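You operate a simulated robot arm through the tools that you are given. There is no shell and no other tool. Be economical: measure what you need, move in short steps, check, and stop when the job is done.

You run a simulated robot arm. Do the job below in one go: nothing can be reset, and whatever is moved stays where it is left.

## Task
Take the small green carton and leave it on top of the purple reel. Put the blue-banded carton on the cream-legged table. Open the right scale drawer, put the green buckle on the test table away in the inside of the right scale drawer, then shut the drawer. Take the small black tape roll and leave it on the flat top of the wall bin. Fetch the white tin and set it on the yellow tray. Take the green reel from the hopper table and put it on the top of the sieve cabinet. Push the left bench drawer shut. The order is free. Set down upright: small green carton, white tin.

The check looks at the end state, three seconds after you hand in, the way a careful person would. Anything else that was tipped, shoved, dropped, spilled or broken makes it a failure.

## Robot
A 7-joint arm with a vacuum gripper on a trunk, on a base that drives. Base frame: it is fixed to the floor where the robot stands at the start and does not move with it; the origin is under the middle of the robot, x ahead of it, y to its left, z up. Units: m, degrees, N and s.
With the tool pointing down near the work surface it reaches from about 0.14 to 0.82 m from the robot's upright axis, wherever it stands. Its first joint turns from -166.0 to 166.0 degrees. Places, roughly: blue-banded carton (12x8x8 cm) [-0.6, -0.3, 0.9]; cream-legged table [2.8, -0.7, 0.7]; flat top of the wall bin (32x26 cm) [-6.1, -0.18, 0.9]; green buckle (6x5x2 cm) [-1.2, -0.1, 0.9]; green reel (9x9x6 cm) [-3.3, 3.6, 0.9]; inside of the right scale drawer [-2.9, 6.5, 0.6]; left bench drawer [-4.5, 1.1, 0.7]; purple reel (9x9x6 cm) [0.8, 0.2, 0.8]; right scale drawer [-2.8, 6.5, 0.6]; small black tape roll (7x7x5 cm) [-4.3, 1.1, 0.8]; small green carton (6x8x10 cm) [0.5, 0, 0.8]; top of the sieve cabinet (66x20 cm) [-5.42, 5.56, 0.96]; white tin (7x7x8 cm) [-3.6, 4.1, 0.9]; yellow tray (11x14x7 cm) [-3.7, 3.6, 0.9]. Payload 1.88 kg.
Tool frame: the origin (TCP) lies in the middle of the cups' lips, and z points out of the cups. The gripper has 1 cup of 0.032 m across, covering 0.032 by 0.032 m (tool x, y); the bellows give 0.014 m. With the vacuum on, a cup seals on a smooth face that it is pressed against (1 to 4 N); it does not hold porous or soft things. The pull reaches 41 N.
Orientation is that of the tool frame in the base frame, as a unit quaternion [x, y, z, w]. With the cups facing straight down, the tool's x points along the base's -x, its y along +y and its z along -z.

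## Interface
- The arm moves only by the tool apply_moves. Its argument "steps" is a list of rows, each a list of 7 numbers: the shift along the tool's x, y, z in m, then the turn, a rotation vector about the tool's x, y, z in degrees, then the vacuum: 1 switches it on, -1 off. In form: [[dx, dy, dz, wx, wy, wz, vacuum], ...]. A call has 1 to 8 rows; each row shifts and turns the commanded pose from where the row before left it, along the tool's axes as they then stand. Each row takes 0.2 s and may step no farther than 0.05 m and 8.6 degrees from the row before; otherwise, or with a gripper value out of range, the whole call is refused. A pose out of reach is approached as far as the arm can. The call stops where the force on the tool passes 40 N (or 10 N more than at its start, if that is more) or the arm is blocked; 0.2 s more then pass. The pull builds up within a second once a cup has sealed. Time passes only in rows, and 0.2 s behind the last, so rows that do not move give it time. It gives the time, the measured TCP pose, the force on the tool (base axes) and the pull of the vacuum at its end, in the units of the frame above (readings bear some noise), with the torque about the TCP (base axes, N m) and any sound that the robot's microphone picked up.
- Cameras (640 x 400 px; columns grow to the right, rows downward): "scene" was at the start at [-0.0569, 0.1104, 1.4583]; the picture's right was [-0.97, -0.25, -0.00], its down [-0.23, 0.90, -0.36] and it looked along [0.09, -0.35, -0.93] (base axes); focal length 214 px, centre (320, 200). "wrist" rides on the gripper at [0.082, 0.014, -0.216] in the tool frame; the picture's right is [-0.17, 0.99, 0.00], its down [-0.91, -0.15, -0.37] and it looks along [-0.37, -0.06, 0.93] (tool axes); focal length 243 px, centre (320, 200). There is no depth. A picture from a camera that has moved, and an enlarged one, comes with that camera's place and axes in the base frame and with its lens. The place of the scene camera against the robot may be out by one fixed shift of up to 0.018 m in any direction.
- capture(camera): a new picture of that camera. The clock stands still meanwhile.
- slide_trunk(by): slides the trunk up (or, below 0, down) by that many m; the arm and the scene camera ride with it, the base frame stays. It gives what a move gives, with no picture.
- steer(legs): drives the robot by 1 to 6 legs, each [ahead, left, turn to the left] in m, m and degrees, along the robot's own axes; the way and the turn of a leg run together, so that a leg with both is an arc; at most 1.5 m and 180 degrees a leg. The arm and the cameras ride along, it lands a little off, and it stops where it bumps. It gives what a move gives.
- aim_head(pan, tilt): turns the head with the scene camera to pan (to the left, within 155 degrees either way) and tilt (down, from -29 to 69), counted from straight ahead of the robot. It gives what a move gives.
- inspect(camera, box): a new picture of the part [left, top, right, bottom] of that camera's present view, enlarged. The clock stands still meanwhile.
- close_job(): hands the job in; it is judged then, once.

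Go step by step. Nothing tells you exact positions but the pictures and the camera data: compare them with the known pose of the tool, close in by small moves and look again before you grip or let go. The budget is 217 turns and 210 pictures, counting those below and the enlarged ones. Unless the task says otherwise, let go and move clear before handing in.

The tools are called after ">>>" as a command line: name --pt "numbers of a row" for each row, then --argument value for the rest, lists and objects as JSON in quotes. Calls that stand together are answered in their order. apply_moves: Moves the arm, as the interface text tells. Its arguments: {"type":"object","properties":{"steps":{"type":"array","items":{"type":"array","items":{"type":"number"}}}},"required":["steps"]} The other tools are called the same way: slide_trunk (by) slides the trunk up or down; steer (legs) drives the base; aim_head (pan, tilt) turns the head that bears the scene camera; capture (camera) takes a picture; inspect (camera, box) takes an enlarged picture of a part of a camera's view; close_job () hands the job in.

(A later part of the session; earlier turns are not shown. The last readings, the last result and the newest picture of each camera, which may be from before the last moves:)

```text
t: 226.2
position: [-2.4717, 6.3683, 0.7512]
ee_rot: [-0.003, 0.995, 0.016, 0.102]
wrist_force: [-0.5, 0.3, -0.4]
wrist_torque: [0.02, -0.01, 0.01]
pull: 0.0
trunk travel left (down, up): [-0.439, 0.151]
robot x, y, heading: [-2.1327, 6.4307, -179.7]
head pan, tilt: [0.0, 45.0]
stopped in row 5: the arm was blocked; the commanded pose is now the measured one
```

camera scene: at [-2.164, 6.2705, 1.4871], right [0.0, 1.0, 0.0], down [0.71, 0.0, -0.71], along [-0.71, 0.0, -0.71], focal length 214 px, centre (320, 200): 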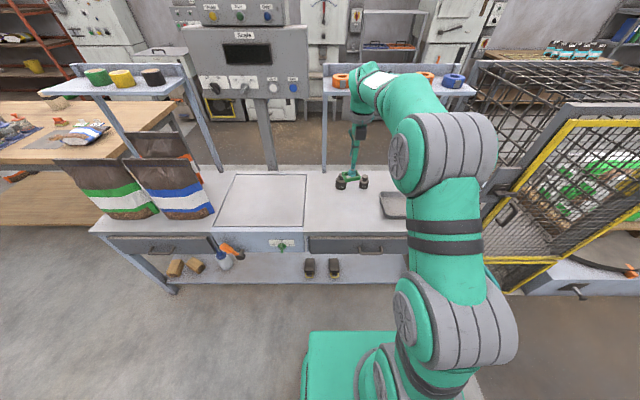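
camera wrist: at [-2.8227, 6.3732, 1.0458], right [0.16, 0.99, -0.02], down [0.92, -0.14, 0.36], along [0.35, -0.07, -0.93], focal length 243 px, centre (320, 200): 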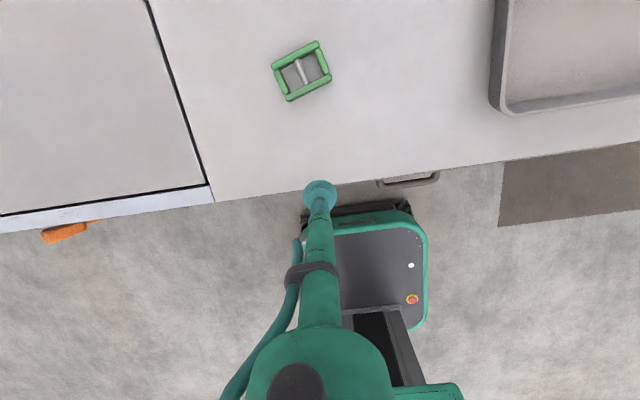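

Buckle parked. Backing the base a little and turning the tool horizontal for the drawer front.

>>> steer --legs '[[-0.2, 0.06, 0]]'

>>> apply_moves --pt "0.03 0 -0.01 0 8.4 0 -1" --pt "0.03 0 -0.01 0 8.4 0 -1" --pt "0.03 0 0 0 8.4 0 -1" --pt "0.02 0 0.01 0 8.4 0 -1" --pt "0.02 0 0.01 0 8.4 0 -1" --pt "0.015 0 0.015 0 8.4 0 -1" --pt "0.01 0 0.015 0 8.4 0 -1"

>>> apply_moves --pt "0 0 0.02 0 8.4 0 -1" --pt "0 0 0.02 0 8.4 0 -1" --pt "0 0 0.02 0 8.4 0 -1" --pt "0 0 0.02 0 8.4 0 -1" --pt "0 0 0.02 0 8.4 0 -1"

>>> capture --camera "scene"

>>> capture --camera "wrist"

```text
t: 227.8
position: [-2.2754, 6.3096, 0.752]
ee_rot: [-0.003, 0.995, 0.016, 0.102]
wrist_force: [0.2, 0.1, 0.0]
wrist_torque: [-0.03, 0.0, 0.03]
pull: 0.1
trunk travel left (down, up): [-0.439, 0.151]
robot x, y, heading: [-1.9331, 6.3764, -179.9]
head pan, tilt: [0.0, 45.0]
```

```text
t: 228.4
position: [-2.2315, 6.3333, 0.6659]
ee_rot: [-0.011, 0.986, 0.043, 0.163]
wrist_force: [0.2, 0.1, -0.9]
wrist_torque: [0.01, 0.0, -0.01]
pull: 0.1
out of reach, approached as far as the arm can: row 2
trunk travel left (down, up): [-0.439, 0.151]
robot x, y, heading: [-1.9361, 6.3771, -180.0]
head pan, tilt: [0.0, 45.0]
stopped in row 2: the arm was blocked; the commanded pose is now the measured one
```

```text
t: 228.9
position: [-2.1374, 6.3642, 0.6136]
ee_rot: [-0.061, 0.976, 0.055, 0.201]
wrist_force: [-0.1, 0.7, -0.7]
wrist_torque: [-0.02, -0.02, 0.0]
pull: 0.1
out of reach, approached as far as the arm can: row 1, 2
trunk travel left (down, up): [-0.439, 0.151]
robot x, y, heading: [-1.9332, 6.3724, -179.9]
head pan, tilt: [0.0, 45.0]
stopped in row 2: the arm was blocked; the commanded pose is now the measured one
```

```text
142 pictures are left
camera scene: at [-1.9668, 6.2113, 1.4841], right [0.0, 1.0, 0.0], down [0.71, 0.0, -0.71], along [-0.71, 0.0, -0.71], focal length 214 px, centre (320, 200)
```

scene: 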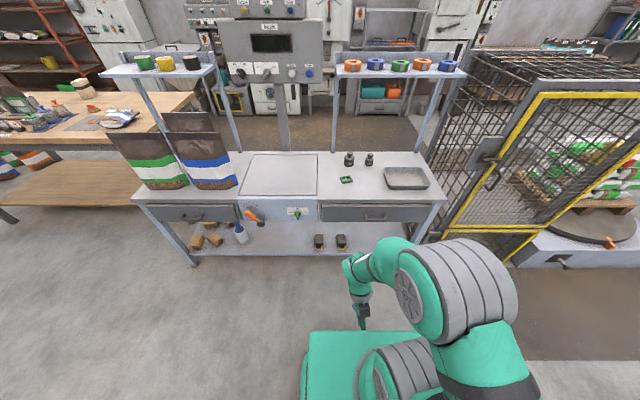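

```text
141 pictures are left
camera wrist: at [-2.2975, 6.3408, 0.7782], right [0.01, 0.99, 0.15], down [0.71, -0.11, 0.69], along [0.7, 0.1, -0.71], focal length 243 px, centre (320, 200)
```

wrist: 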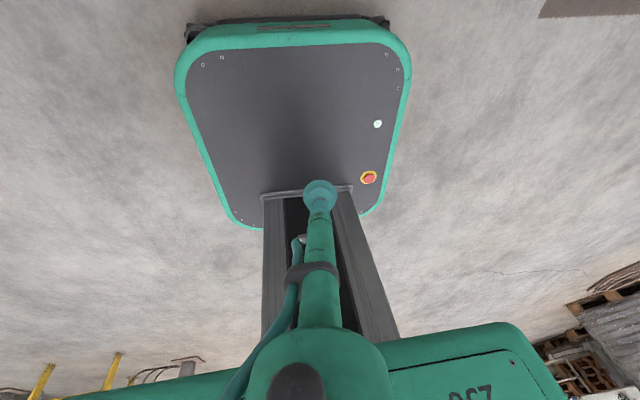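

The arm folded up too close in. I'll raise and extend it again before turning the tool.

>>> apply_moves --pt "-0.018 0 -0.041 0 0 0 -1" --pt "-0.018 0 -0.041 0 0 0 -1" --pt "-0.018 0 -0.041 0 0 0 -1" --pt "0.015 0 -0.04 0 0 0 -1" --pt "0.041 0 -0.017 0 0 0 -1" --pt "0.041 0 -0.017 0 0 0 -1" --pt "0.041 0 -0.017 0 0 0 -1" --pt "0.041 0 -0.017 0 0 0 -1"

```text
t: 229.7
position: [-2.123, 6.3561, 0.7316]
ee_rot: [-0.07, 0.972, 0.059, 0.214]
wrist_force: [-8.6, -8.6, -63.0]
wrist_torque: [-0.03, 0.66, 0.24]
pull: 0.0
trunk travel left (down, up): [-0.439, 0.151]
robot x, y, heading: [-1.935, 6.3761, -179.9]
head pan, tilt: [0.0, 45.0]
stopped in row 4: the force on the tool passed its limit at 183 N (the readings are from after the stop); the commanded pose is now the measured one
```

>>> apply_moves --pt "0.018 0 0.009 0 0 0 -1" --pt "0.03 0 -0.012 0 0 0 -1" --pt "0.03 0 -0.012 0 0 0 -1"

>>> capture --camera "scene"

```text
t: 230.5
position: [-2.2026, 6.3435, 0.7155]
ee_rot: [-0.068, 0.973, 0.06, 0.213]
wrist_force: [-0.5, 0.0, -0.5]
wrist_torque: [-0.02, 0.02, -0.01]
pull: 0.0
trunk travel left (down, up): [-0.439, 0.151]
robot x, y, heading: [-1.9329, 6.3749, -179.9]
head pan, tilt: [0.0, 45.0]
```

```text
140 pictures are left
camera scene: at [-1.9661, 6.2115, 1.487], right [0.0, 1.0, 0.0], down [0.71, 0.0, -0.71], along [-0.71, 0.0, -0.71], focal length 214 px, centre (320, 200)
```

scene: 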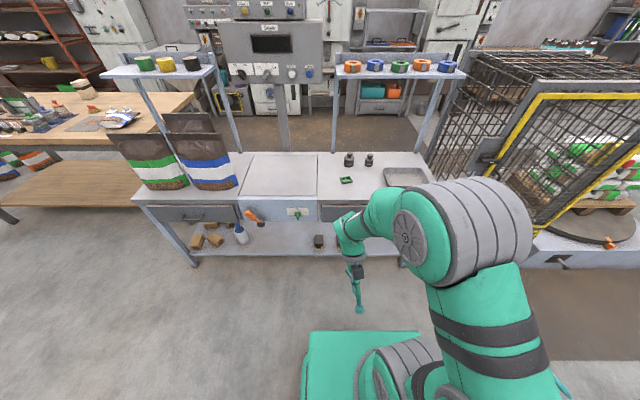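

>>> apply_moves --pt "0.041 0 -0.017 0 0 0 -1" --pt "0.041 0 -0.017 0 0 0 -1" --pt "0.03 0 -0.035 0 0 0 -1" --pt "0.02 0 -0.04 0 0 0 -1" --pt "0.02 0 -0.04 0 0 0 -1" --pt "0.041 0 -0.017 0 0 0 -1" --pt "0.041 0 -0.017 0 0 0 -1"

>>> apply_moves --pt "0 0 0 0 8.4 0 -1" --pt "0 0 0 0 8.4 0 -1" --pt "0 0 0 0 8.4 0 -1" --pt "0 0 0 0 8.4 0 -1" --pt "0 0 0 0 8.4 0 -1"

```text
t: 232.1
position: [-2.4867, 6.2953, 0.778]
ee_rot: [-0.068, 0.973, 0.06, 0.214]
wrist_force: [0.0, 0.4, 0.0]
wrist_torque: [0.01, 0.02, 0.0]
pull: 0.1
trunk travel left (down, up): [-0.439, 0.151]
robot x, y, heading: [-1.9354, 6.3745, -179.9]
head pan, tilt: [0.0, 45.0]
```

```text
t: 233.5
position: [-2.4773, 6.2997, 0.7369]
ee_rot: [-0.092, 0.991, 0.033, -0.091]
wrist_force: [0.8, 0.4, -0.1]
wrist_torque: [-0.01, 0.02, 0.02]
pull: 0.0
out of reach, approached as far as the arm can: row 5
trunk travel left (down, up): [-0.439, 0.151]
robot x, y, heading: [-1.937, 6.3744, -179.9]
head pan, tilt: [0.0, 45.0]
stopped in row 5: the arm was blocked; the commanded pose is now the measured one
```

The wrist pitch is limiting, so I'll lower the trunk so the forearm comes level, then tilt the tool.

>>> slide_trunk --by -0.25

>>> apply_moves --pt "0 0 -0.03 0 0 0 -1" --pt "0 0 -0.03 0 8 0 -1" --pt "0 0 -0.02 0 8 0 -1" --pt "0 0 -0.02 0 8 0 -1" --pt "0 0 -0.02 0 8 0 -1"

```text
t: 236.1
position: [-2.4774, 6.3, 0.4875]
ee_rot: [-0.091, 0.991, 0.034, -0.09]
wrist_force: [0.1, -0.6, 0.6]
wrist_torque: [-0.02, 0.01, -0.01]
pull: 0.2
trunk travel left (down, up): [-0.189, 0.401]
robot x, y, heading: [-1.9318, 6.3729, -179.8]
head pan, tilt: [0.0, 45.0]
```

```text
t: 236.9
position: [-2.36, 6.3197, 0.3952]
ee_rot: [-0.12, 0.992, 0.031, -0.025]
wrist_force: [-0.2, 0.2, -1.0]
wrist_torque: [-0.04, -0.03, 0.0]
pull: 0.2
out of reach, approached as far as the arm can: row 3, 4
trunk travel left (down, up): [-0.189, 0.401]
robot x, y, heading: [-1.9327, 6.3744, -180.1]
head pan, tilt: [0.0, 45.0]
stopped in row 4: the arm was blocked; the commanded pose is now the measured one
```

>>> apply_moves --pt "0.0 0 -0.045 0 0 0 -1" --pt "0.0 0 -0.045 0 0 0 -1" --pt "0.01 0 -0.045 0 0 0 -1" --pt "0.01 0 -0.045 0 0 0 -1" --pt "0.01 0 -0.045 0 0 0 -1" --pt "0.01 0 -0.045 0 0 0 -1" --pt "0.01 0 -0.045 0 0 0 -1" --pt "0.01 0 -0.045 0 0 0 -1"

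>>> apply_moves --pt "0 0 0 0 8 0 -1" --pt "0 0 0 0 8 0 -1" --pt "0 0 0 0 8 0 -1" --pt "0 0 0 0 8 0 -1" --pt "0 0 0 0 8 0 -1"

>>> capture --camera "scene"

```text
t: 238.7
position: [-2.3904, 6.283, 0.7666]
ee_rot: [-0.119, 0.992, 0.031, -0.034]
wrist_force: [0.8, -0.2, 0.0]
wrist_torque: [0.04, -0.03, 0.02]
pull: 0.0
trunk travel left (down, up): [-0.189, 0.401]
robot x, y, heading: [-1.9375, 6.3702, -179.8]
head pan, tilt: [0.0, 45.0]
```

```text
t: 239.6
position: [-2.3919, 6.2884, 0.6706]
ee_rot: [-0.128, 0.981, 0.023, -0.143]
wrist_force: [-0.3, -0.3, -0.6]
wrist_torque: [0.04, -0.01, 0.0]
pull: 0.1
trunk travel left (down, up): [-0.189, 0.401]
robot x, y, heading: [-1.9344, 6.3737, -179.9]
head pan, tilt: [0.0, 45.0]
stopped in row 4: the arm was blocked; the commanded pose is now the measured one
```

```text
139 pictures are left
camera scene: at [-1.9757, 6.2106, 1.2352], right [0.0, 1.0, 0.0], down [0.71, 0.0, -0.7], along [-0.7, 0.0, -0.71], focal length 214 px, centre (320, 200)
```

scene: 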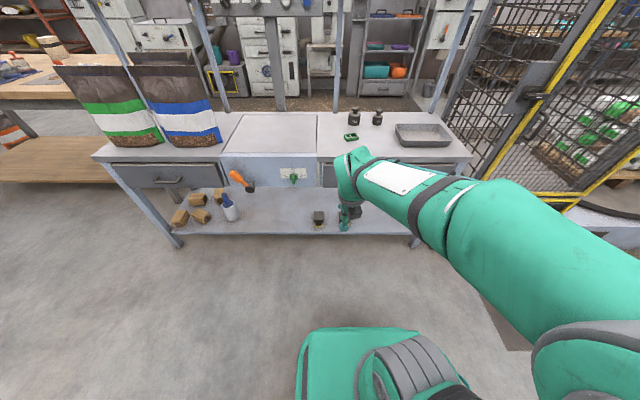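

Realising the wrist itself must stay put: I'll back up and rotate the tool about the wrist, so the tip swings outward.

>>> steer --legs '[[-0.2, 0, 0]]'

>>> apply_moves --pt "0.04 0 -0.01 0 0 0 -1" --pt "0.04 0 -0.01 0 0 0 -1" --pt "0.0418 0 -0.003 0 8 0 -1" --pt "0.0418 0 -0.003 0 8 0 -1" --pt "0.0418 0 -0.003 0 8 0 -1" --pt "0.0418 0 -0.003 0 8 0 -1" --pt "0.0418 0 -0.003 0 8 0 -1"

>>> capture --camera "scene"

```text
t: 241.2
position: [-2.1873, 6.2869, 0.6725]
ee_rot: [-0.128, 0.981, 0.022, -0.143]
wrist_force: [0.4, 0.1, 0.1]
wrist_torque: [0.01, 0.01, -0.02]
pull: 0.0
trunk travel left (down, up): [-0.189, 0.401]
robot x, y, heading: [-1.7306, 6.3728, -180.1]
head pan, tilt: [0.0, 45.0]
```

```text
t: 242.7
position: [-2.4211, 6.225, 0.7686]
ee_rot: [-0.129, 0.922, -0.006, -0.364]
wrist_force: [1.1, 0.2, -0.2]
wrist_torque: [-0.03, 0.06, 0.01]
pull: 0.1
out of reach, approached as far as the arm can: row 7
trunk travel left (down, up): [-0.189, 0.401]
robot x, y, heading: [-1.7342, 6.373, -180.1]
head pan, tilt: [0.0, 45.0]
stopped in row 7: the arm was blocked; the commanded pose is now the measured one
```

```text
138 pictures are left
camera scene: at [-1.7774, 6.2113, 1.2269], right [0.0, 1.0, 0.0], down [0.72, 0.0, -0.7], along [-0.7, 0.0, -0.72], focal length 214 px, centre (320, 200)
```

scene: 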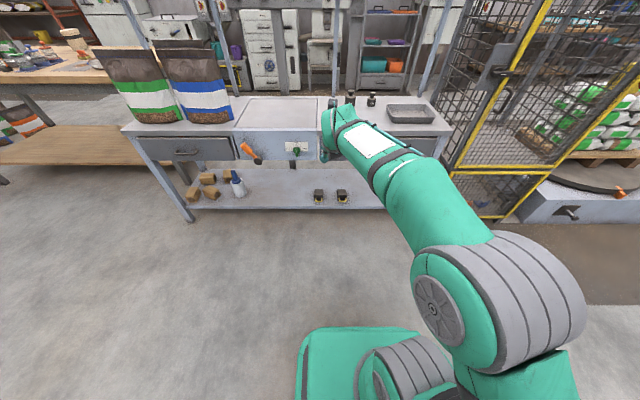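

>>> apply_moves --pt "0 0 0 0 0 -8 -1" --pt "0 0 0 0 0 -8 -1" --pt "0 0 0 0 0 -8 -1" --pt "0 0 0 0 0 -8 -1" --pt "0.0354 0.0221 -0.003 -4.2 6.8 0 -1" --pt "0.0354 0.0221 -0.003 -4.2 6.8 0 -1" --pt "0.0354 0.0221 -0.003 -4.2 6.8 0 -1"

```text
t: 244.2
position: [-2.4806, 6.2, 0.8832]
ee_rot: [-0.348, 0.758, 0.121, -0.539]
wrist_force: [-0.3, 0.8, -0.6]
wrist_torque: [0.01, -0.03, -0.02]
pull: 0.0
trunk travel left (down, up): [-0.189, 0.401]
robot x, y, heading: [-1.7343, 6.3752, -180.0]
head pan, tilt: [0.0, 45.0]
```

>>> apply_moves --pt "0.0137 0.0308 -0.002 -5.9 2.6 0 -1" --pt "0.0137 0.0308 -0.002 -5.9 2.6 0 -1" --pt "0.0137 0.0308 -0.002 -5.9 2.6 0 -1" --pt "0.0137 0.0308 -0.002 -5.9 2.6 0 -1"

>>> capture --camera "scene"

>>> capture --camera "wrist"

```text
t: 245.4
position: [-2.5399, 6.2173, 1.0014]
ee_rot: [-0.304, 0.671, 0.181, -0.651]
wrist_force: [0.4, 0.3, 0.1]
wrist_torque: [0.01, 0.07, -0.01]
pull: 0.1
out of reach, approached as far as the arm can: row 2, 3, 4
trunk travel left (down, up): [-0.189, 0.401]
robot x, y, heading: [-1.7307, 6.3748, -179.8]
head pan, tilt: [0.0, 45.0]
stopped in row 4: the arm was blocked; the commanded pose is now the measured one
```

```text
137 pictures are left
camera scene: at [-1.7765, 6.2131, 1.2294], right [0.0, 1.0, 0.0], down [0.71, 0.0, -0.7], along [-0.7, 0.0, -0.71], focal length 214 px, centre (320, 200)
```

scene: 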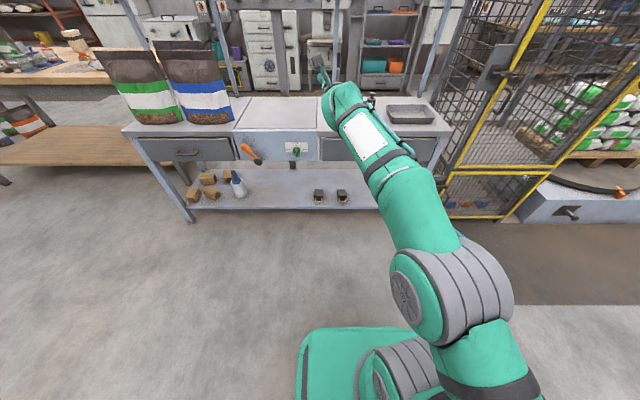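

```text
136 pictures are left
camera wrist: at [-2.3285, 6.2079, 1.0916], right [-0.17, 0.85, 0.5], down [0.37, 0.53, -0.76], along [-0.91, 0.05, -0.4], focal length 243 px, centre (320, 200)
```

wrist: 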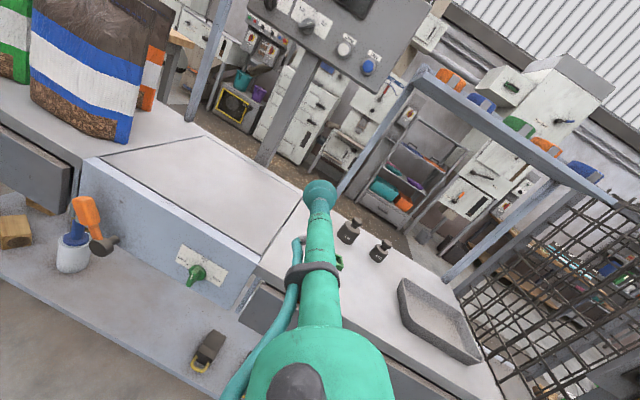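

Tool is almost horizontal now. Lowering trunk and arm to drawer height.

>>> apply_moves --pt "0 -0.007 -0.04 0 0 0 -1" --pt "0 -0.007 -0.04 0 0 0 -1"

>>> slide_trunk --by -0.18

>>> apply_moves --pt "-0.034 -0.029 0.004 0 0 0 -1" --pt "-0.034 -0.029 0.004 0 0 0 -1" --pt "-0.034 -0.029 0.004 0 0 0 -1" --pt "-0.034 -0.029 0.004 0 0 0 -1"

```text
t: 246.0
position: [-2.5321, 6.2204, 0.8467]
ee_rot: [-0.342, 0.735, 0.166, -0.561]
wrist_force: [0.4, 0.0, -0.4]
wrist_torque: [0.02, 0.04, 0.01]
pull: 0.0
out of reach, approached as far as the arm can: row 1, 2
trunk travel left (down, up): [-0.189, 0.401]
robot x, y, heading: [-1.7344, 6.3752, -179.7]
head pan, tilt: [0.0, 45.0]
stopped in row 2: the arm was blocked; the commanded pose is now the measured one
```

```text
t: 248.0
position: [-2.5298, 6.2193, 0.6568]
ee_rot: [-0.343, 0.739, 0.165, -0.555]
wrist_force: [-0.7, 0.0, -0.7]
wrist_torque: [-0.02, 0.01, -0.01]
pull: 0.2
trunk travel left (down, up): [-0.009, 0.581]
robot x, y, heading: [-1.7281, 6.374, -179.8]
head pan, tilt: [0.0, 45.0]
```

```text
t: 249.0
position: [-2.4907, 6.2399, 0.5099]
ee_rot: [-0.34, 0.731, 0.169, -0.567]
wrist_force: [0.8, 0.4, 0.2]
wrist_torque: [-0.02, -0.01, 0.03]
pull: 0.1
out of reach, approached as far as the arm can: row 1, 2
trunk travel left (down, up): [-0.009, 0.581]
robot x, y, heading: [-1.7317, 6.3723, -180.1]
head pan, tilt: [0.0, 45.0]
```

>>> apply_moves --pt "0.0128 0.0312 -0.002 -5.95 2.45 0 -1" --pt "0.0128 0.0312 -0.002 -5.95 2.45 0 -1" --pt "0.0128 0.0312 -0.002 -5.95 2.45 0 -1"

>>> capture --camera "wrist"

>>> capture --camera "scene"

```text
t: 249.8
position: [-2.5079, 6.2803, 0.6033]
ee_rot: [-0.257, 0.659, 0.259, -0.658]
wrist_force: [0.0, 0.6, 0.3]
wrist_torque: [0.03, -0.01, -0.01]
pull: 0.0
trunk travel left (down, up): [-0.009, 0.581]
robot x, y, heading: [-1.733, 6.3753, -179.9]
head pan, tilt: [0.0, 45.0]
```

```text
135 pictures are left
camera wrist: at [-2.2928, 6.2353, 0.6721], right [0.0, 0.84, 0.55], down [0.38, 0.51, -0.77], along [-0.93, 0.21, -0.32], focal length 243 px, centre (320, 200)
```

wrist: 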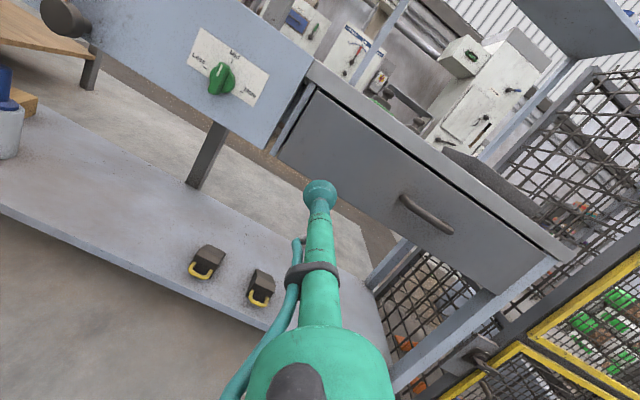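

```text
134 pictures are left
camera scene: at [-1.7667, 6.211, 1.0571], right [0.0, 1.0, 0.0], down [0.71, 0.0, -0.71], along [-0.71, 0.0, -0.71], focal length 214 px, centre (320, 200)
```

scene: 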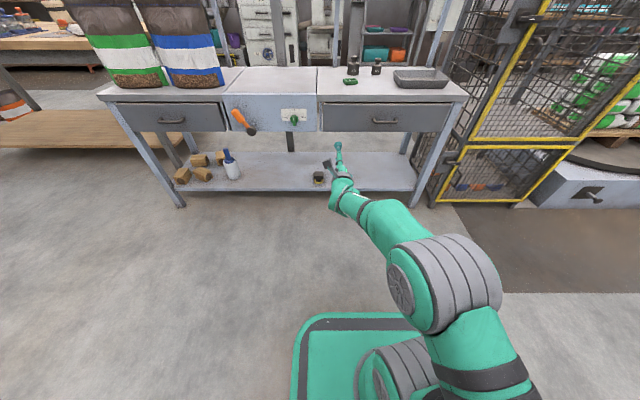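

Tool is horizontal at drawer height. Driving forward and right a bit so the cup faces the panel left of its handle.

>>> steer --legs '[[0.16, -0.08, 0]]'

>>> apply_moves --pt "0.0088 0.0082 0 0 0 0 -1"

>>> capture --camera "wrist"

>>> inspect --camera "scene" --box '[290, 60, 450, 160]'

```text
t: 251.3
position: [-2.6645, 6.3641, 0.6026]
ee_rot: [-0.257, 0.66, 0.259, -0.657]
wrist_force: [0.0, -0.2, -0.5]
wrist_torque: [-0.02, 0.02, -0.02]
pull: 0.1
trunk travel left (down, up): [-0.009, 0.581]
robot x, y, heading: [-1.8862, 6.456, 180.1]
head pan, tilt: [0.0, 45.0]
```

```text
t: 251.7
position: [-2.665, 6.3655, 0.6108]
ee_rot: [-0.258, 0.661, 0.258, -0.655]
wrist_force: [-0.2, 0.0, -0.4]
wrist_torque: [0.0, 0.03, 0.01]
pull: 0.1
trunk travel left (down, up): [-0.009, 0.581]
robot x, y, heading: [-1.8881, 6.4583, 179.9]
head pan, tilt: [0.0, 45.0]
```

```text
133 pictures are left
camera wrist: at [-2.4507, 6.3179, 0.6811], right [0.0, 0.84, 0.55], down [0.38, 0.51, -0.77], along [-0.92, 0.21, -0.32], focal length 243 px, centre (320, 200)
```

wrist: 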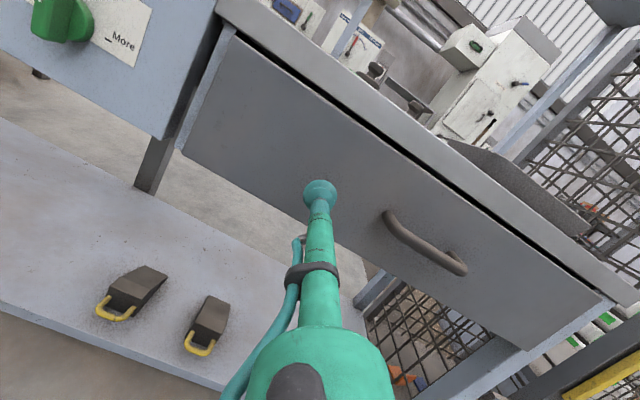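

```text
4.00 times, centred on (370, 110) of scene
camera zoom: at [-1.9244, 6.2923, 1.0581], right [0.0, 1.0, 0.0], down [0.71, 0.0, -0.7], along [-0.7, 0.0, -0.71], focal length 858 px, centre (120, 560)
```

zoom: 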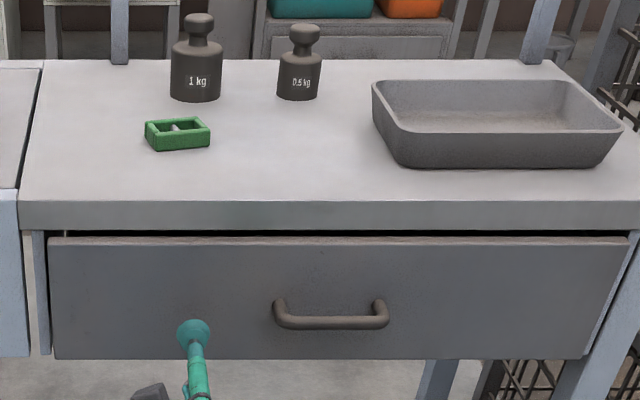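

>>> apply_moves --pt "0 0 0.02 0 0 0 1" --pt "0 0 0.015 0 0 0 1" --pt "0 0 0.01 0 0 0 1" --pt "0 0 0.006 0 0 0 1" --pt "0 0 0 0 0 0 1"

```text
t: 252.9
position: [-2.713, 6.3638, 0.6164]
ee_rot: [-0.258, 0.659, 0.258, -0.658]
wrist_force: [22.2, 1.0, 1.8]
wrist_torque: [-0.29, 0.01, 0.09]
pull: 40.3
trunk travel left (down, up): [-0.009, 0.581]
robot x, y, heading: [-1.8882, 6.4557, 179.7]
head pan, tilt: [0.0, 45.0]
```

Sealed on the drawer front. Pulling it by backing the base.

>>> steer --legs '[[-0.08, 0, 0]]'

>>> inspect --camera "scene" --box '[240, 40, 480, 190]'

```text
t: 253.9
position: [-2.6343, 6.3641, 0.6163]
ee_rot: [-0.257, 0.659, 0.258, -0.658]
wrist_force: [0.7, -2.6, 1.9]
wrist_torque: [0.13, 0.03, 0.04]
pull: 40.6
trunk travel left (down, up): [-0.009, 0.581]
robot x, y, heading: [-1.8092, 6.4554, 179.7]
head pan, tilt: [0.0, 45.0]
```

```text
2.67 times, centred on (360, 115) of scene
camera zoom: at [-1.8407, 6.2923, 1.0571], right [0.0, 1.0, 0.0], down [0.71, 0.0, -0.71], along [-0.71, 0.0, -0.71], focal length 572 px, centre (213, 427)
```

zoom: 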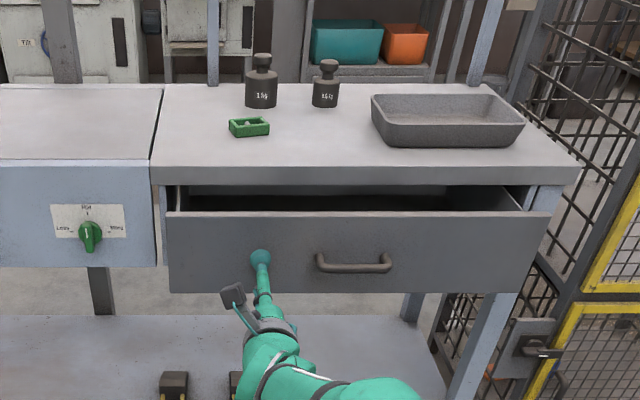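

>>> steer --legs '[[-0.12, 0, 0]]'

>>> inspect --camera "scene" --box '[240, 40, 480, 190]'

```text
t: 255.2
position: [-2.5143, 6.3642, 0.6151]
ee_rot: [-0.258, 0.658, 0.259, -0.658]
wrist_force: [-0.1, -6.1, 1.3]
wrist_torque: [-0.08, -0.03, -0.02]
pull: 40.2
trunk travel left (down, up): [-0.009, 0.581]
robot x, y, heading: [-1.6868, 6.4552, 180.2]
head pan, tilt: [0.0, 45.0]
```

```text
2.67 times, centred on (360, 115) of scene
camera zoom: at [-1.7208, 6.2919, 1.0571], right [0.0, 1.0, 0.0], down [0.71, 0.0, -0.71], along [-0.71, 0.0, -0.71], focal length 572 px, centre (213, 427)
```

zoom: 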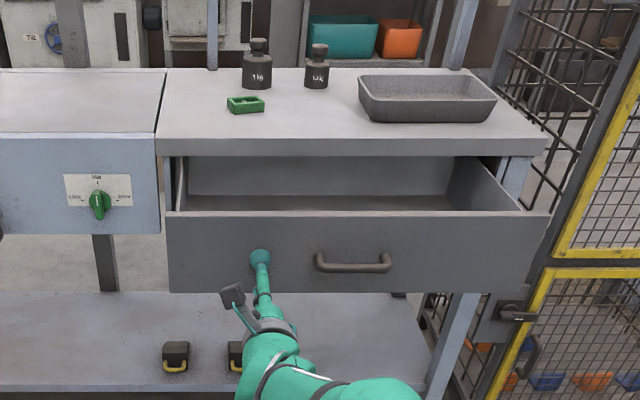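

Drawer open. Releasing, backing off, raising the trunk and bringing the tool back to vertical.

>>> apply_moves --pt "0 0 0 0 0 0 -1" --pt "0 0 0 0 0 0 -1" --pt "0 0 0 0 0 0 -1" --pt "0 0 -0.01 0 0 0 -1" --pt "0 0 -0.02 0 0 0 -1"

>>> steer --legs '[[-0.2, 0, 0]]'

>>> slide_trunk --by 0.43

>>> apply_moves --pt "-0.0307 -0.0285 -0.003 5.44 -5.87 0 -1" --pt "-0.0307 -0.0285 -0.003 5.44 -5.87 0 -1" --pt "-0.0307 -0.0285 -0.003 5.44 -5.87 0 -1" --pt "-0.0307 -0.0285 -0.003 5.44 -5.87 0 -1" --pt "-0.0307 -0.0285 -0.003 5.44 -5.87 0 -1" --pt "-0.0307 -0.0285 -0.003 5.44 -5.87 0 -1"

```text
t: 256.4
position: [-2.4831, 6.3643, 0.6151]
ee_rot: [-0.257, 0.659, 0.26, -0.658]
wrist_force: [1.4, 0.1, -0.5]
wrist_torque: [0.01, 0.03, 0.02]
pull: 0.0
trunk travel left (down, up): [-0.009, 0.581]
robot x, y, heading: [-1.6936, 6.4581, 179.9]
head pan, tilt: [0.0, 45.0]
```

```text
t: 257.9
position: [-2.2871, 6.3627, 0.6161]
ee_rot: [0.258, -0.658, -0.259, 0.658]
wrist_force: [-1.2, 0.0, -0.2]
wrist_torque: [-0.02, -0.01, -0.01]
pull: 0.0
trunk travel left (down, up): [-0.009, 0.581]
robot x, y, heading: [-1.4918, 6.4583, -180.0]
head pan, tilt: [0.0, 45.0]
```

```text
refused: 0.43 is not a number from -0.4 to 0.4
```

```text
t: 259.3
position: [-2.1849, 6.3619, 0.3933]
ee_rot: [-0.341, 0.869, 0.13, -0.334]
wrist_force: [0.0, 0.1, 0.1]
wrist_torque: [0.0, -0.01, 0.01]
pull: 0.0
trunk travel left (down, up): [-0.009, 0.581]
robot x, y, heading: [-1.4886, 6.4579, -179.9]
head pan, tilt: [0.0, 45.0]
```

>>> slide_trunk --by 0.4

>>> apply_moves --pt "-0.0307 -0.0285 -0.003 5.44 -5.87 0 -1" --pt "-0.0307 -0.0285 -0.003 5.44 -5.87 0 -1" --pt "-0.0307 -0.0285 -0.003 5.44 -5.87 0 -1" --pt "-0.0307 -0.0285 -0.003 5.44 -5.87 0 -1" --pt "-0.0307 -0.0285 -0.003 5.44 -5.87 0 -1" --pt "0 0 -0.04 0 0 8 -1" --pt "0 0 -0.04 0 0 8 -1" --pt "0 0 -0.04 0 0 8 -1"

>>> capture --camera "scene"

```text
t: 263.2
position: [-2.185, 6.3633, 0.7926]
ee_rot: [-0.341, 0.869, 0.13, -0.333]
wrist_force: [-0.5, -0.6, 1.1]
wrist_torque: [-0.01, 0.0, 0.02]
pull: 0.0
trunk travel left (down, up): [-0.409, 0.181]
robot x, y, heading: [-1.4892, 6.4509, -180.0]
head pan, tilt: [0.0, 45.0]
```

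```text
t: 265.0
position: [-1.9688, 6.3697, 0.7206]
ee_rot: [-0.161, 0.979, 0.032, -0.125]
wrist_force: [-0.3, 0.3, 2.4]
wrist_torque: [0.0, -0.1, -0.01]
pull: 0.1
out of reach, approached as far as the arm can: row 3, 4, 5, 6, 7, 8
trunk travel left (down, up): [-0.409, 0.181]
robot x, y, heading: [-1.4915, 6.4554, -179.9]
head pan, tilt: [0.0, 45.0]
```

```text
129 pictures are left
camera scene: at [-1.5216, 6.2922, 1.4574], right [0.0, 1.0, 0.0], down [0.71, 0.0, -0.71], along [-0.71, 0.0, -0.71], focal length 214 px, centre (320, 200)
```

scene: 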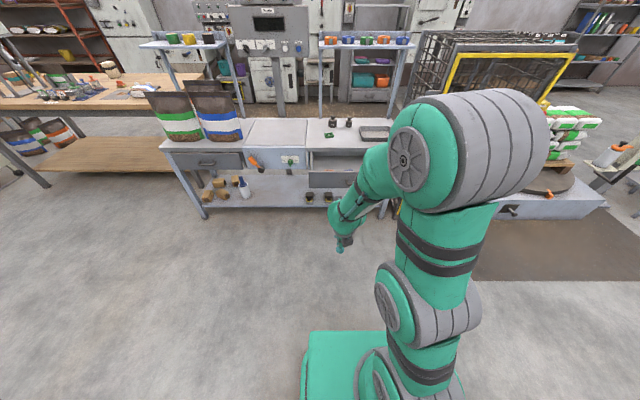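

>>> apply_moves --pt "0.02 0 -0.04 0 0 0 -1" --pt "0.02 0 -0.04 0 0 0 -1" --pt "0.02 0 -0.04 0 0 0 -1" --pt "0.01 0 -0.04 0 0 0 -1" --pt "0.01 0 -0.04 0 -4 0 -1" --pt "0.01 0 -0.02 0 -5 0 -1" --pt "0 0 -0.02 0 -5 0 -1"

```text
t: 266.6
position: [-1.9689, 6.3706, 0.7208]
ee_rot: [-0.163, 0.979, 0.032, -0.122]
wrist_force: [-0.3, -0.5, 0.1]
wrist_torque: [0.0, 0.02, 0.02]
pull: 0.1
out of reach, approached as far as the arm can: row 1, 2, 3, 4, 5, 6, 7
trunk travel left (down, up): [-0.409, 0.181]
robot x, y, heading: [-1.4923, 6.4557, -180.0]
head pan, tilt: [0.0, 45.0]
```

>>> apply_moves --pt "0 0 0 0 0 -8 -1" --pt "0 0 0 0 0 -8 -1" --pt "0 0 0 0 0 -8 -1" --pt "0 0 0 0 0 -8 -1"

```text
t: 267.6
position: [-1.9701, 6.3701, 0.7219]
ee_rot: [-0.426, 0.896, 0.065, -0.108]
wrist_force: [-0.5, -0.5, 0.8]
wrist_torque: [0.0, 0.02, 0.02]
pull: 0.1
trunk travel left (down, up): [-0.409, 0.181]
robot x, y, heading: [-1.4909, 6.455, -180.0]
head pan, tilt: [0.0, 45.0]
```

>>> apply_moves --pt "0.006 0.009 -0.043 0 0 0 -1" --pt "0.006 0.009 -0.043 0 0 0 -1" --pt "0.006 0.009 -0.043 0 0 0 -1" --pt "0.006 0.009 -0.043 0 0 0 -1" --pt "0 0 0 6 -4 0 -1" --pt "0 0 0 6 -4 0 -1"

```text
t: 269.0
position: [-1.9527, 6.371, 0.7345]
ee_rot: [-0.424, 0.896, 0.068, -0.11]
wrist_force: [0.6, 0.2, 0.5]
wrist_torque: [0.01, 0.01, -0.04]
pull: 0.1
out of reach, approached as far as the arm can: row 1, 2, 3, 4, 5, 6
trunk travel left (down, up): [-0.409, 0.181]
robot x, y, heading: [-1.4912, 6.4546, -180.4]
head pan, tilt: [0.0, 45.0]
```

>>> apply_moves --pt "0.0276 0.0337 0.011 0 0 0 -1" --pt "0.0276 0.0337 0.011 0 0 0 -1" --pt "0.0276 0.0337 0.011 0 0 0 -1" --pt "0.0276 0.0337 0.011 0 0 0 -1"

```text
t: 270.0
position: [-2.0932, 6.3854, 0.6712]
ee_rot: [-0.42, 0.892, 0.089, -0.138]
wrist_force: [0.1, -0.5, 0.2]
wrist_torque: [-0.01, 0.0, -0.02]
pull: 0.1
out of reach, approached as far as the arm can: row 1, 2, 3, 4
trunk travel left (down, up): [-0.409, 0.181]
robot x, y, heading: [-1.4918, 6.4511, -179.9]
head pan, tilt: [0.0, 45.0]
```

>>> apply_moves --pt "0 0 0 6.2 -5.05 0 -1" --pt "0 0 0 6.2 -5.05 0 -1" --pt "0 0 0 0 0 0 -1"

>>> capture --camera "scene"

```text
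t: 270.8
position: [-2.0891, 6.3866, 0.6639]
ee_rot: [-0.422, 0.897, 0.074, -0.107]
wrist_force: [0.0, -0.2, -0.2]
wrist_torque: [0.0, -0.02, 0.0]
pull: 0.1
out of reach, approached as far as the arm can: row 1, 2
trunk travel left (down, up): [-0.409, 0.181]
robot x, y, heading: [-1.4921, 6.457, -180.0]
head pan, tilt: [0.0, 45.0]
```

```text
128 pictures are left
camera scene: at [-1.5235, 6.2919, 1.4571], right [0.0, 1.0, 0.0], down [0.71, 0.0, -0.71], along [-0.71, 0.0, -0.71], focal length 214 px, centre (320, 200)
```

scene: 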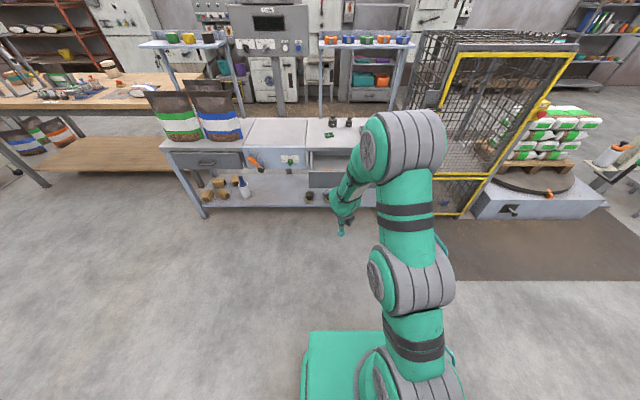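

>>> apply_moves --pt "0 0 0 -6.2 5.05 0 -1" --pt "0 0 0 -6.2 5.05 0 -1"

>>> apply_moves --pt "-0.006 -0.009 0.043 0 0 0 -1"

>>> apply_moves --pt "0.006 0.009 -0.043 0 0 0 -1"

```text
t: 271.4
position: [-2.0869, 6.3982, 0.6647]
ee_rot: [-0.374, 0.906, 0.113, -0.164]
wrist_force: [-1.7, 0.7, -0.8]
wrist_torque: [0.0, -0.17, 0.03]
pull: 0.0
out of reach, approached as far as the arm can: row 1, 2
trunk travel left (down, up): [-0.409, 0.181]
robot x, y, heading: [-1.4925, 6.455, -180.1]
head pan, tilt: [0.0, 45.0]
```

```text
t: 271.8
position: [-2.0986, 6.4015, 0.6232]
ee_rot: [-0.414, 0.886, 0.125, -0.168]
wrist_force: [0.3, 0.3, -0.8]
wrist_torque: [-0.01, -0.03, -0.04]
pull: 0.1
trunk travel left (down, up): [-0.409, 0.181]
robot x, y, heading: [-1.4909, 6.4533, -179.9]
head pan, tilt: [0.0, 45.0]
```

```text
t: 272.2
position: [-2.0904, 6.3962, 0.6659]
ee_rot: [-0.414, 0.886, 0.124, -0.166]
wrist_force: [0.1, -0.4, 0.1]
wrist_torque: [0.0, 0.03, -0.01]
pull: 0.0
trunk travel left (down, up): [-0.409, 0.181]
robot x, y, heading: [-1.4954, 6.4547, -180.0]
head pan, tilt: [0.0, 45.0]
```

>>> apply_moves --pt "0 0 0 0 0 -8 -1" --pt "0 0 0 0 0 -8 -1" --pt "0 0 0 0 0 -8 -1" --pt "0 0 0 0 0 -8 -1" --pt "0 0 -0.04 0 0 0 -1" --pt "0 0 -0.04 0 0 0 -1"

```text
t: 273.6
position: [-2.0583, 6.3911, 0.7376]
ee_rot: [-0.642, 0.738, 0.166, -0.125]
wrist_force: [0.7, 0.9, 0.0]
wrist_torque: [0.0, 0.02, 0.0]
pull: 0.0
trunk travel left (down, up): [-0.409, 0.181]
robot x, y, heading: [-1.4947, 6.4547, -180.1]
head pan, tilt: [0.0, 45.0]
```

>>> apply_moves --pt "0 0 -0.04 0 0 0 -1" --pt "0 0 -0.04 0 0 0 -1" --pt "0 0 -0.03 8 0.5 0 -1" --pt "0 0 -0.03 8 0.5 0 -1" --pt "0 0 -0.03 7.5 0.5 0 -1"

```text
t: 274.8
position: [-2.0208, 6.3834, 0.8133]
ee_rot: [-0.645, 0.742, 0.148, -0.111]
wrist_force: [-0.1, -0.4, 0.0]
wrist_torque: [0.03, -0.02, 0.0]
pull: 0.1
out of reach, approached as far as the arm can: row 3, 4, 5
trunk travel left (down, up): [-0.409, 0.181]
robot x, y, heading: [-1.4911, 6.4546, -180.0]
head pan, tilt: [0.0, 45.0]
```

>>> apply_moves --pt "0 0 0 0 0 -8 -1" --pt "0 0 0 0 0 -8 -1" --pt "0 0 0 0 0 -8 -1" --pt "0 0 0 0 0 -8 -1" --pt "0 0 0 6.8 -4.2 0 -1" --pt "0 0 0 6.8 -4.2 0 -1" --pt "0 0 0 6.8 -4.2 0 -1"

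```text
t: 276.4
position: [-2.0186, 6.3876, 0.8032]
ee_rot: [0.806, -0.558, -0.168, -0.105]
wrist_force: [-0.5, 0.2, 0.0]
wrist_torque: [-0.02, 0.04, -0.01]
pull: 0.0
out of reach, approached as far as the arm can: row 7
trunk travel left (down, up): [-0.409, 0.181]
robot x, y, heading: [-1.4915, 6.4508, -180.0]
head pan, tilt: [0.0, 45.0]
```

>>> apply_moves --pt "0 0 0 0.35 7.6 0 -1" --pt "0 0 0 0.35 7.6 0 -1" --pt "0 0 0 0.35 7.6 0 -1"

>>> capture --camera "scene"

```text
t: 277.2
position: [-2.0063, 6.3997, 0.7667]
ee_rot: [0.813, -0.561, -0.137, -0.069]
wrist_force: [0.6, 0.3, 0.2]
wrist_torque: [0.02, -0.01, 0.0]
pull: 0.1
out of reach, approached as far as the arm can: row 1, 2, 3
trunk travel left (down, up): [-0.409, 0.181]
robot x, y, heading: [-1.4905, 6.4549, -179.7]
head pan, tilt: [0.0, 45.0]
```

```text
127 pictures are left
camera scene: at [-1.5236, 6.2919, 1.4571], right [0.0, 1.0, 0.0], down [0.71, 0.0, -0.71], along [-0.71, 0.0, -0.71], focal length 214 px, centre (320, 200)
```

scene: 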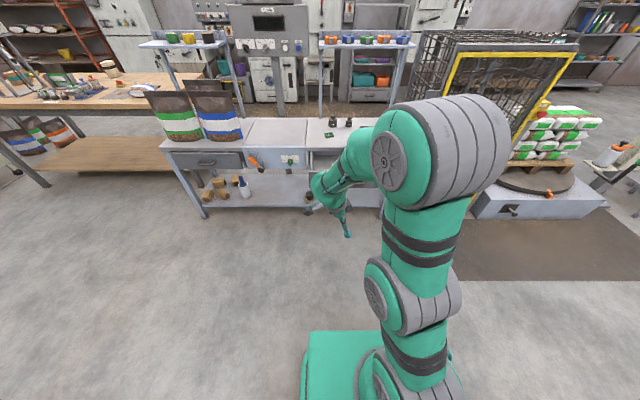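

>>> apply_moves --pt "-0.0135 0.002 -0.043 0 0 0 -1" --pt "-0.0135 0.002 -0.043 0 0 0 -1" --pt "-0.0135 0.002 -0.043 0 0 0 -1" --pt "-0.0135 0.002 -0.043 0 0 0 -1" --pt "-0.0135 0.002 -0.043 0 0 0 -1" --pt "-0.0135 0.002 -0.043 0 0 0 -1" --pt "-0.0135 0.002 -0.043 0 0 0 -1"

```text
t: 278.8
position: [-1.9687, 6.4612, 0.8288]
ee_rot: [0.811, -0.558, -0.161, -0.071]
wrist_force: [-0.4, 0.2, 0.1]
wrist_torque: [0.0, -0.03, 0.03]
pull: 0.1
out of reach, approached as far as the arm can: row 1, 2, 3, 4, 5, 6, 7
trunk travel left (down, up): [-0.409, 0.181]
robot x, y, heading: [-1.4905, 6.4538, -179.9]
head pan, tilt: [0.0, 45.0]
```

>>> apply_moves --pt "-0.0154 0.0377 0 -7.2 -2.95 0 -1" --pt "-0.0154 0.0377 0 -7.2 -2.95 0 -1" --pt "-0.0154 0.0377 0 -7.2 -2.95 0 -1" --pt "-0.0154 0.0377 0 -7.2 -2.95 0 -1"

```text
t: 279.8
position: [-2.1202, 6.4541, 0.885]
ee_rot: [0.786, -0.499, -0.355, 0.079]
wrist_force: [-0.3, 0.1, -0.2]
wrist_torque: [0.02, 0.02, 0.02]
pull: 0.0
trunk travel left (down, up): [-0.409, 0.181]
robot x, y, heading: [-1.4918, 6.4527, -179.8]
head pan, tilt: [0.0, 45.0]
```

>>> apply_moves --pt "-0.0216 0.0215 -0.033 0 0 0 -1" --pt "-0.0216 0.0215 -0.033 0 0 0 -1" --pt "-0.0216 0.0215 -0.033 0 0 0 -1" --pt "0 0 0 0 0 8 -1" --pt "0 0 0 0 0 8 -1" --pt "0 0 0 0 0 8 -1" --pt "0 0 0 0 0 8 -1"

```text
t: 281.4
position: [-2.1197, 6.4534, 1.0187]
ee_rot: [-0.618, 0.698, 0.32, -0.172]
wrist_force: [0.1, 0.3, 0.3]
wrist_torque: [-0.02, -0.01, 0.0]
pull: 0.2
trunk travel left (down, up): [-0.409, 0.181]
robot x, y, heading: [-1.4912, 6.4551, -180.1]
head pan, tilt: [0.0, 45.0]
```

>>> apply_moves --pt "0 0 0 0 0 8 -1" --pt "0 0 0 0 0 8 -1" --pt "0 0 0 0 0 8 -1" --pt "0 0 0 0 0 8 -1" --pt "0 0 0 0 0 8 -1" --pt "0 0 0 0 0 8 -1" --pt "0 0 0 0 0 8 -1"

```text
t: 283.0
position: [-2.1193, 6.454, 1.0192]
ee_rot: [-0.218, 0.906, 0.201, -0.303]
wrist_force: [0.6, -0.7, -0.1]
wrist_torque: [0.0, -0.01, -0.01]
pull: 0.0
trunk travel left (down, up): [-0.409, 0.181]
robot x, y, heading: [-1.491, 6.457, -179.9]
head pan, tilt: [0.0, 45.0]
```

>>> apply_moves --pt "-0.012 -0.013 0 6.2 -5.8 0 -1" --pt "-0.012 -0.013 0 6.2 -5.8 0 -1" --pt "-0.012 -0.013 0 6.2 -5.8 0 -1" --pt "-0.012 -0.013 0 6.2 -5.8 0 -1" --pt "-0.012 -0.013 0 6.2 -5.8 0 -1"

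```text
t: 284.2
position: [-2.0557, 6.4153, 0.8737]
ee_rot: [-0.221, 0.952, 0.139, -0.158]
wrist_force: [0.7, 0.1, -0.1]
wrist_torque: [-0.05, 0.03, 0.03]
pull: 0.2
out of reach, approached as far as the arm can: row 1, 2, 3, 4, 5
trunk travel left (down, up): [-0.409, 0.181]
robot x, y, heading: [-1.4944, 6.4529, -179.9]
head pan, tilt: [0.0, 45.0]
```

>>> apply_moves --pt "0 0 0 0 0 8 -1" --pt "0 0 0 0 0 8 -1" --pt "0 0 0 0 0 8 -1" --pt "0 0 0 0 0 8 -1"

>>> capture --camera "scene"

```text
t: 285.2
position: [-2.0567, 6.4157, 0.8737]
ee_rot: [0.049, 0.976, 0.09, -0.191]
wrist_force: [0.7, 0.9, 1.0]
wrist_torque: [-0.01, -0.03, 0.01]
pull: 0.1
trunk travel left (down, up): [-0.409, 0.181]
robot x, y, heading: [-1.4905, 6.4573, -180.0]
head pan, tilt: [0.0, 45.0]
```

```text
126 pictures are left
camera scene: at [-1.5236, 6.2919, 1.4571], right [0.0, 1.0, 0.0], down [0.71, 0.0, -0.71], along [-0.71, 0.0, -0.71], focal length 214 px, centre (320, 200)
```

scene: 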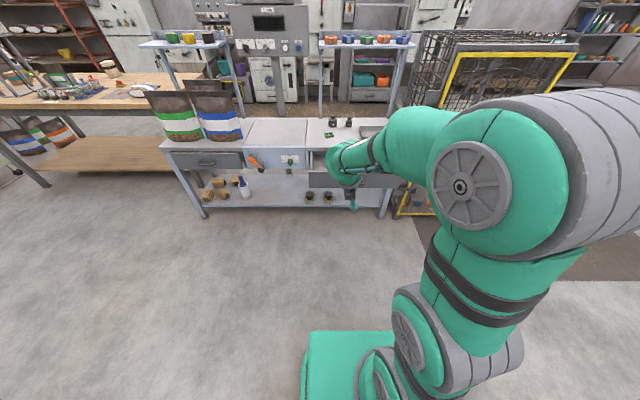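

>>> apply_moves --pt "0.0172 0.007 -0.041 0 0 0 -1" --pt "0.0172 0.007 -0.041 0 0 0 -1" --pt "0.0172 0.007 -0.041 0 0 0 -1" --pt "0.0172 0.007 -0.041 0 0 0 -1" --pt "0.0172 0.007 -0.041 0 0 0 -1"

```text
t: 286.4
position: [-2.0386, 6.3976, 0.9591]
ee_rot: [0.049, 0.965, 0.117, -0.227]
wrist_force: [0.7, 0.1, -0.3]
wrist_torque: [0.01, 0.01, 0.0]
pull: 0.0
out of reach, approached as far as the arm can: row 1, 2, 3, 4, 5
trunk travel left (down, up): [-0.409, 0.181]
robot x, y, heading: [-1.4923, 6.4563, -180.2]
head pan, tilt: [0.0, 45.0]
```

>>> apply_moves --pt "0 0 0 3 -6.75 0 -1" --pt "0 0 0 3 -6.75 0 -1" --pt "0 0 0 3 -6.75 0 -1" --pt "0 0 0 3 -6.75 0 -1"

```text
t: 287.4
position: [-2.0403, 6.3975, 0.9599]
ee_rot: [0.05, 0.966, 0.117, -0.227]
wrist_force: [-0.6, -0.3, 0.5]
wrist_torque: [-0.01, -0.01, -0.02]
pull: 0.0
out of reach, approached as far as the arm can: row 1, 2, 3, 4
trunk travel left (down, up): [-0.409, 0.181]
robot x, y, heading: [-1.4914, 6.4526, -179.9]
head pan, tilt: [0.0, 45.0]
```

>>> apply_moves --pt "0 0 0 0 0 8 -1" --pt "0 0 0 0 0 8 -1" --pt "0 0 0 0 0 8 -1" --pt "0 0 0 0 0 8 -1"

>>> apply_moves --pt "-0.03 0 -0.02 0 0 0 -1" --pt "-0.03 0 -0.02 0 0 0 -1"

```text
t: 288.4
position: [-2.0376, 6.3987, 0.9599]
ee_rot: [0.314, 0.914, 0.05, -0.252]
wrist_force: [-0.6, -0.3, -0.2]
wrist_torque: [0.03, -0.02, 0.0]
pull: 0.1
trunk travel left (down, up): [-0.409, 0.181]
robot x, y, heading: [-1.4895, 6.4516, -179.9]
head pan, tilt: [0.0, 45.0]
```

```text
t: 289.0
position: [-1.9806, 6.3565, 0.9641]
ee_rot: [0.314, 0.914, 0.05, -0.251]
wrist_force: [-0.2, 0.0, 0.5]
wrist_torque: [-0.01, -0.02, 0.02]
pull: 0.1
trunk travel left (down, up): [-0.409, 0.181]
robot x, y, heading: [-1.4952, 6.4561, -180.1]
head pan, tilt: [0.0, 45.0]
```

>>> apply_moves --pt "0 0 0 5.4 -4.8 3.4 -1" --pt "0 0 0 5.4 -4.8 3.4 -1"

>>> apply_moves --pt "0 0 -0.04 0 0 0 -1"

```text
t: 289.6
position: [-1.9802, 6.3503, 0.9384]
ee_rot: [0.33, 0.912, -0.011, -0.244]
wrist_force: [0.1, 1.4, 0.5]
wrist_torque: [-0.02, 0.05, 0.02]
pull: 0.2
out of reach, approached as far as the arm can: row 1, 2
trunk travel left (down, up): [-0.409, 0.181]
robot x, y, heading: [-1.4909, 6.4559, -180.0]
head pan, tilt: [0.0, 45.0]
```

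```text
t: 290.0
position: [-1.9627, 6.3415, 0.9541]
ee_rot: [0.33, 0.909, -0.009, -0.255]
wrist_force: [1.1, 0.2, 1.0]
wrist_torque: [-0.11, -0.01, 0.05]
pull: 0.1
out of reach, approached as far as the arm can: row 1
trunk travel left (down, up): [-0.409, 0.181]
robot x, y, heading: [-1.4951, 6.4525, -180.2]
head pan, tilt: [0.0, 45.0]
```

>>> inspect --camera "scene" --box '[280, 100, 640, 325]'

>>> capture --camera "wrist"

```text
1.78 times, centred on (460, 212) of scene
camera zoom: at [-1.5226, 6.292, 1.4574], right [0.0, 1.0, 0.0], down [0.71, 0.0, -0.71], along [-0.71, 0.0, -0.71], focal length 381 px, centre (71, 178)
```

zoom: 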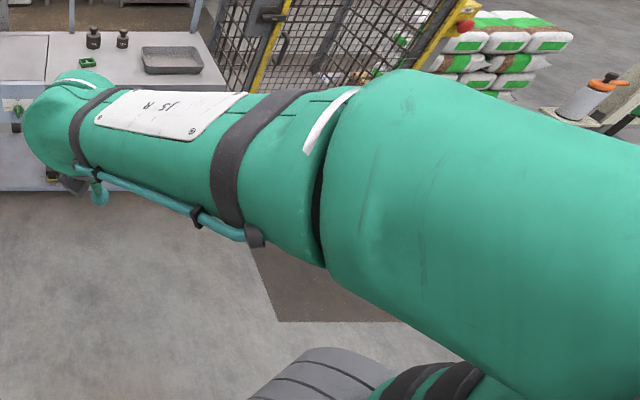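

```text
124 pictures are left
camera wrist: at [-1.9079, 6.369, 1.1776], right [0.7, 0.67, -0.26], down [0.68, -0.73, -0.06], along [-0.23, -0.13, -0.96], focal length 243 px, centre (320, 200)
```

wrist: 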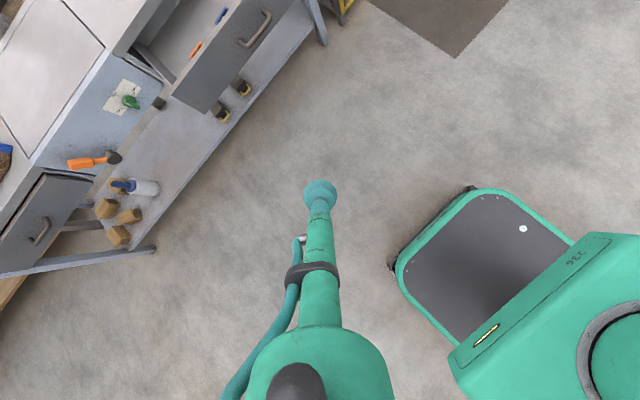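

>>> apply_moves --pt "-0.039 0.0157 -0.003 -3 -7.4 0 -1" --pt "-0.039 0.0157 -0.003 -3 -7.4 0 -1"

```text
t: 290.6
position: [-1.9315, 6.3229, 0.8833]
ee_rot: [0.335, 0.92, -0.006, -0.203]
wrist_force: [-0.2, 1.5, 0.3]
wrist_torque: [0.01, 0.04, 0.01]
pull: 0.1
out of reach, approached as far as the arm can: row 1, 2
trunk travel left (down, up): [-0.409, 0.181]
robot x, y, heading: [-1.4871, 6.4584, -179.9]
head pan, tilt: [0.0, 45.0]
```

>>> apply_moves --pt "0.0167 -0.0066 -0.0413 0 0 0 -1" --pt "0.0167 -0.0066 -0.0413 0 0 0 -1" --pt "0.0167 -0.0066 -0.0413 0 0 0 -1" --pt "0.0167 -0.0066 -0.0413 0 0 0 -1" --pt "0.0167 -0.0066 -0.0413 0 0 0 -1" --pt "0.0167 -0.0066 -0.0413 0 0 0 -1" --pt "0.0167 -0.0066 -0.0413 0 0 0 -1" --pt "0.0167 -0.0066 -0.0413 0 0 0 -1"

```text
t: 292.4
position: [-1.9476, 6.301, 0.9585]
ee_rot: [0.331, 0.909, -0.006, -0.253]
wrist_force: [0.0, -1.0, 0.5]
wrist_torque: [0.03, 0.0, -0.02]
pull: 0.0
out of reach, approached as far as the arm can: row 1, 2, 3, 4, 5, 6, 7, 8
trunk travel left (down, up): [-0.409, 0.181]
robot x, y, heading: [-1.4895, 6.454, -179.9]
head pan, tilt: [0.0, 45.0]
```

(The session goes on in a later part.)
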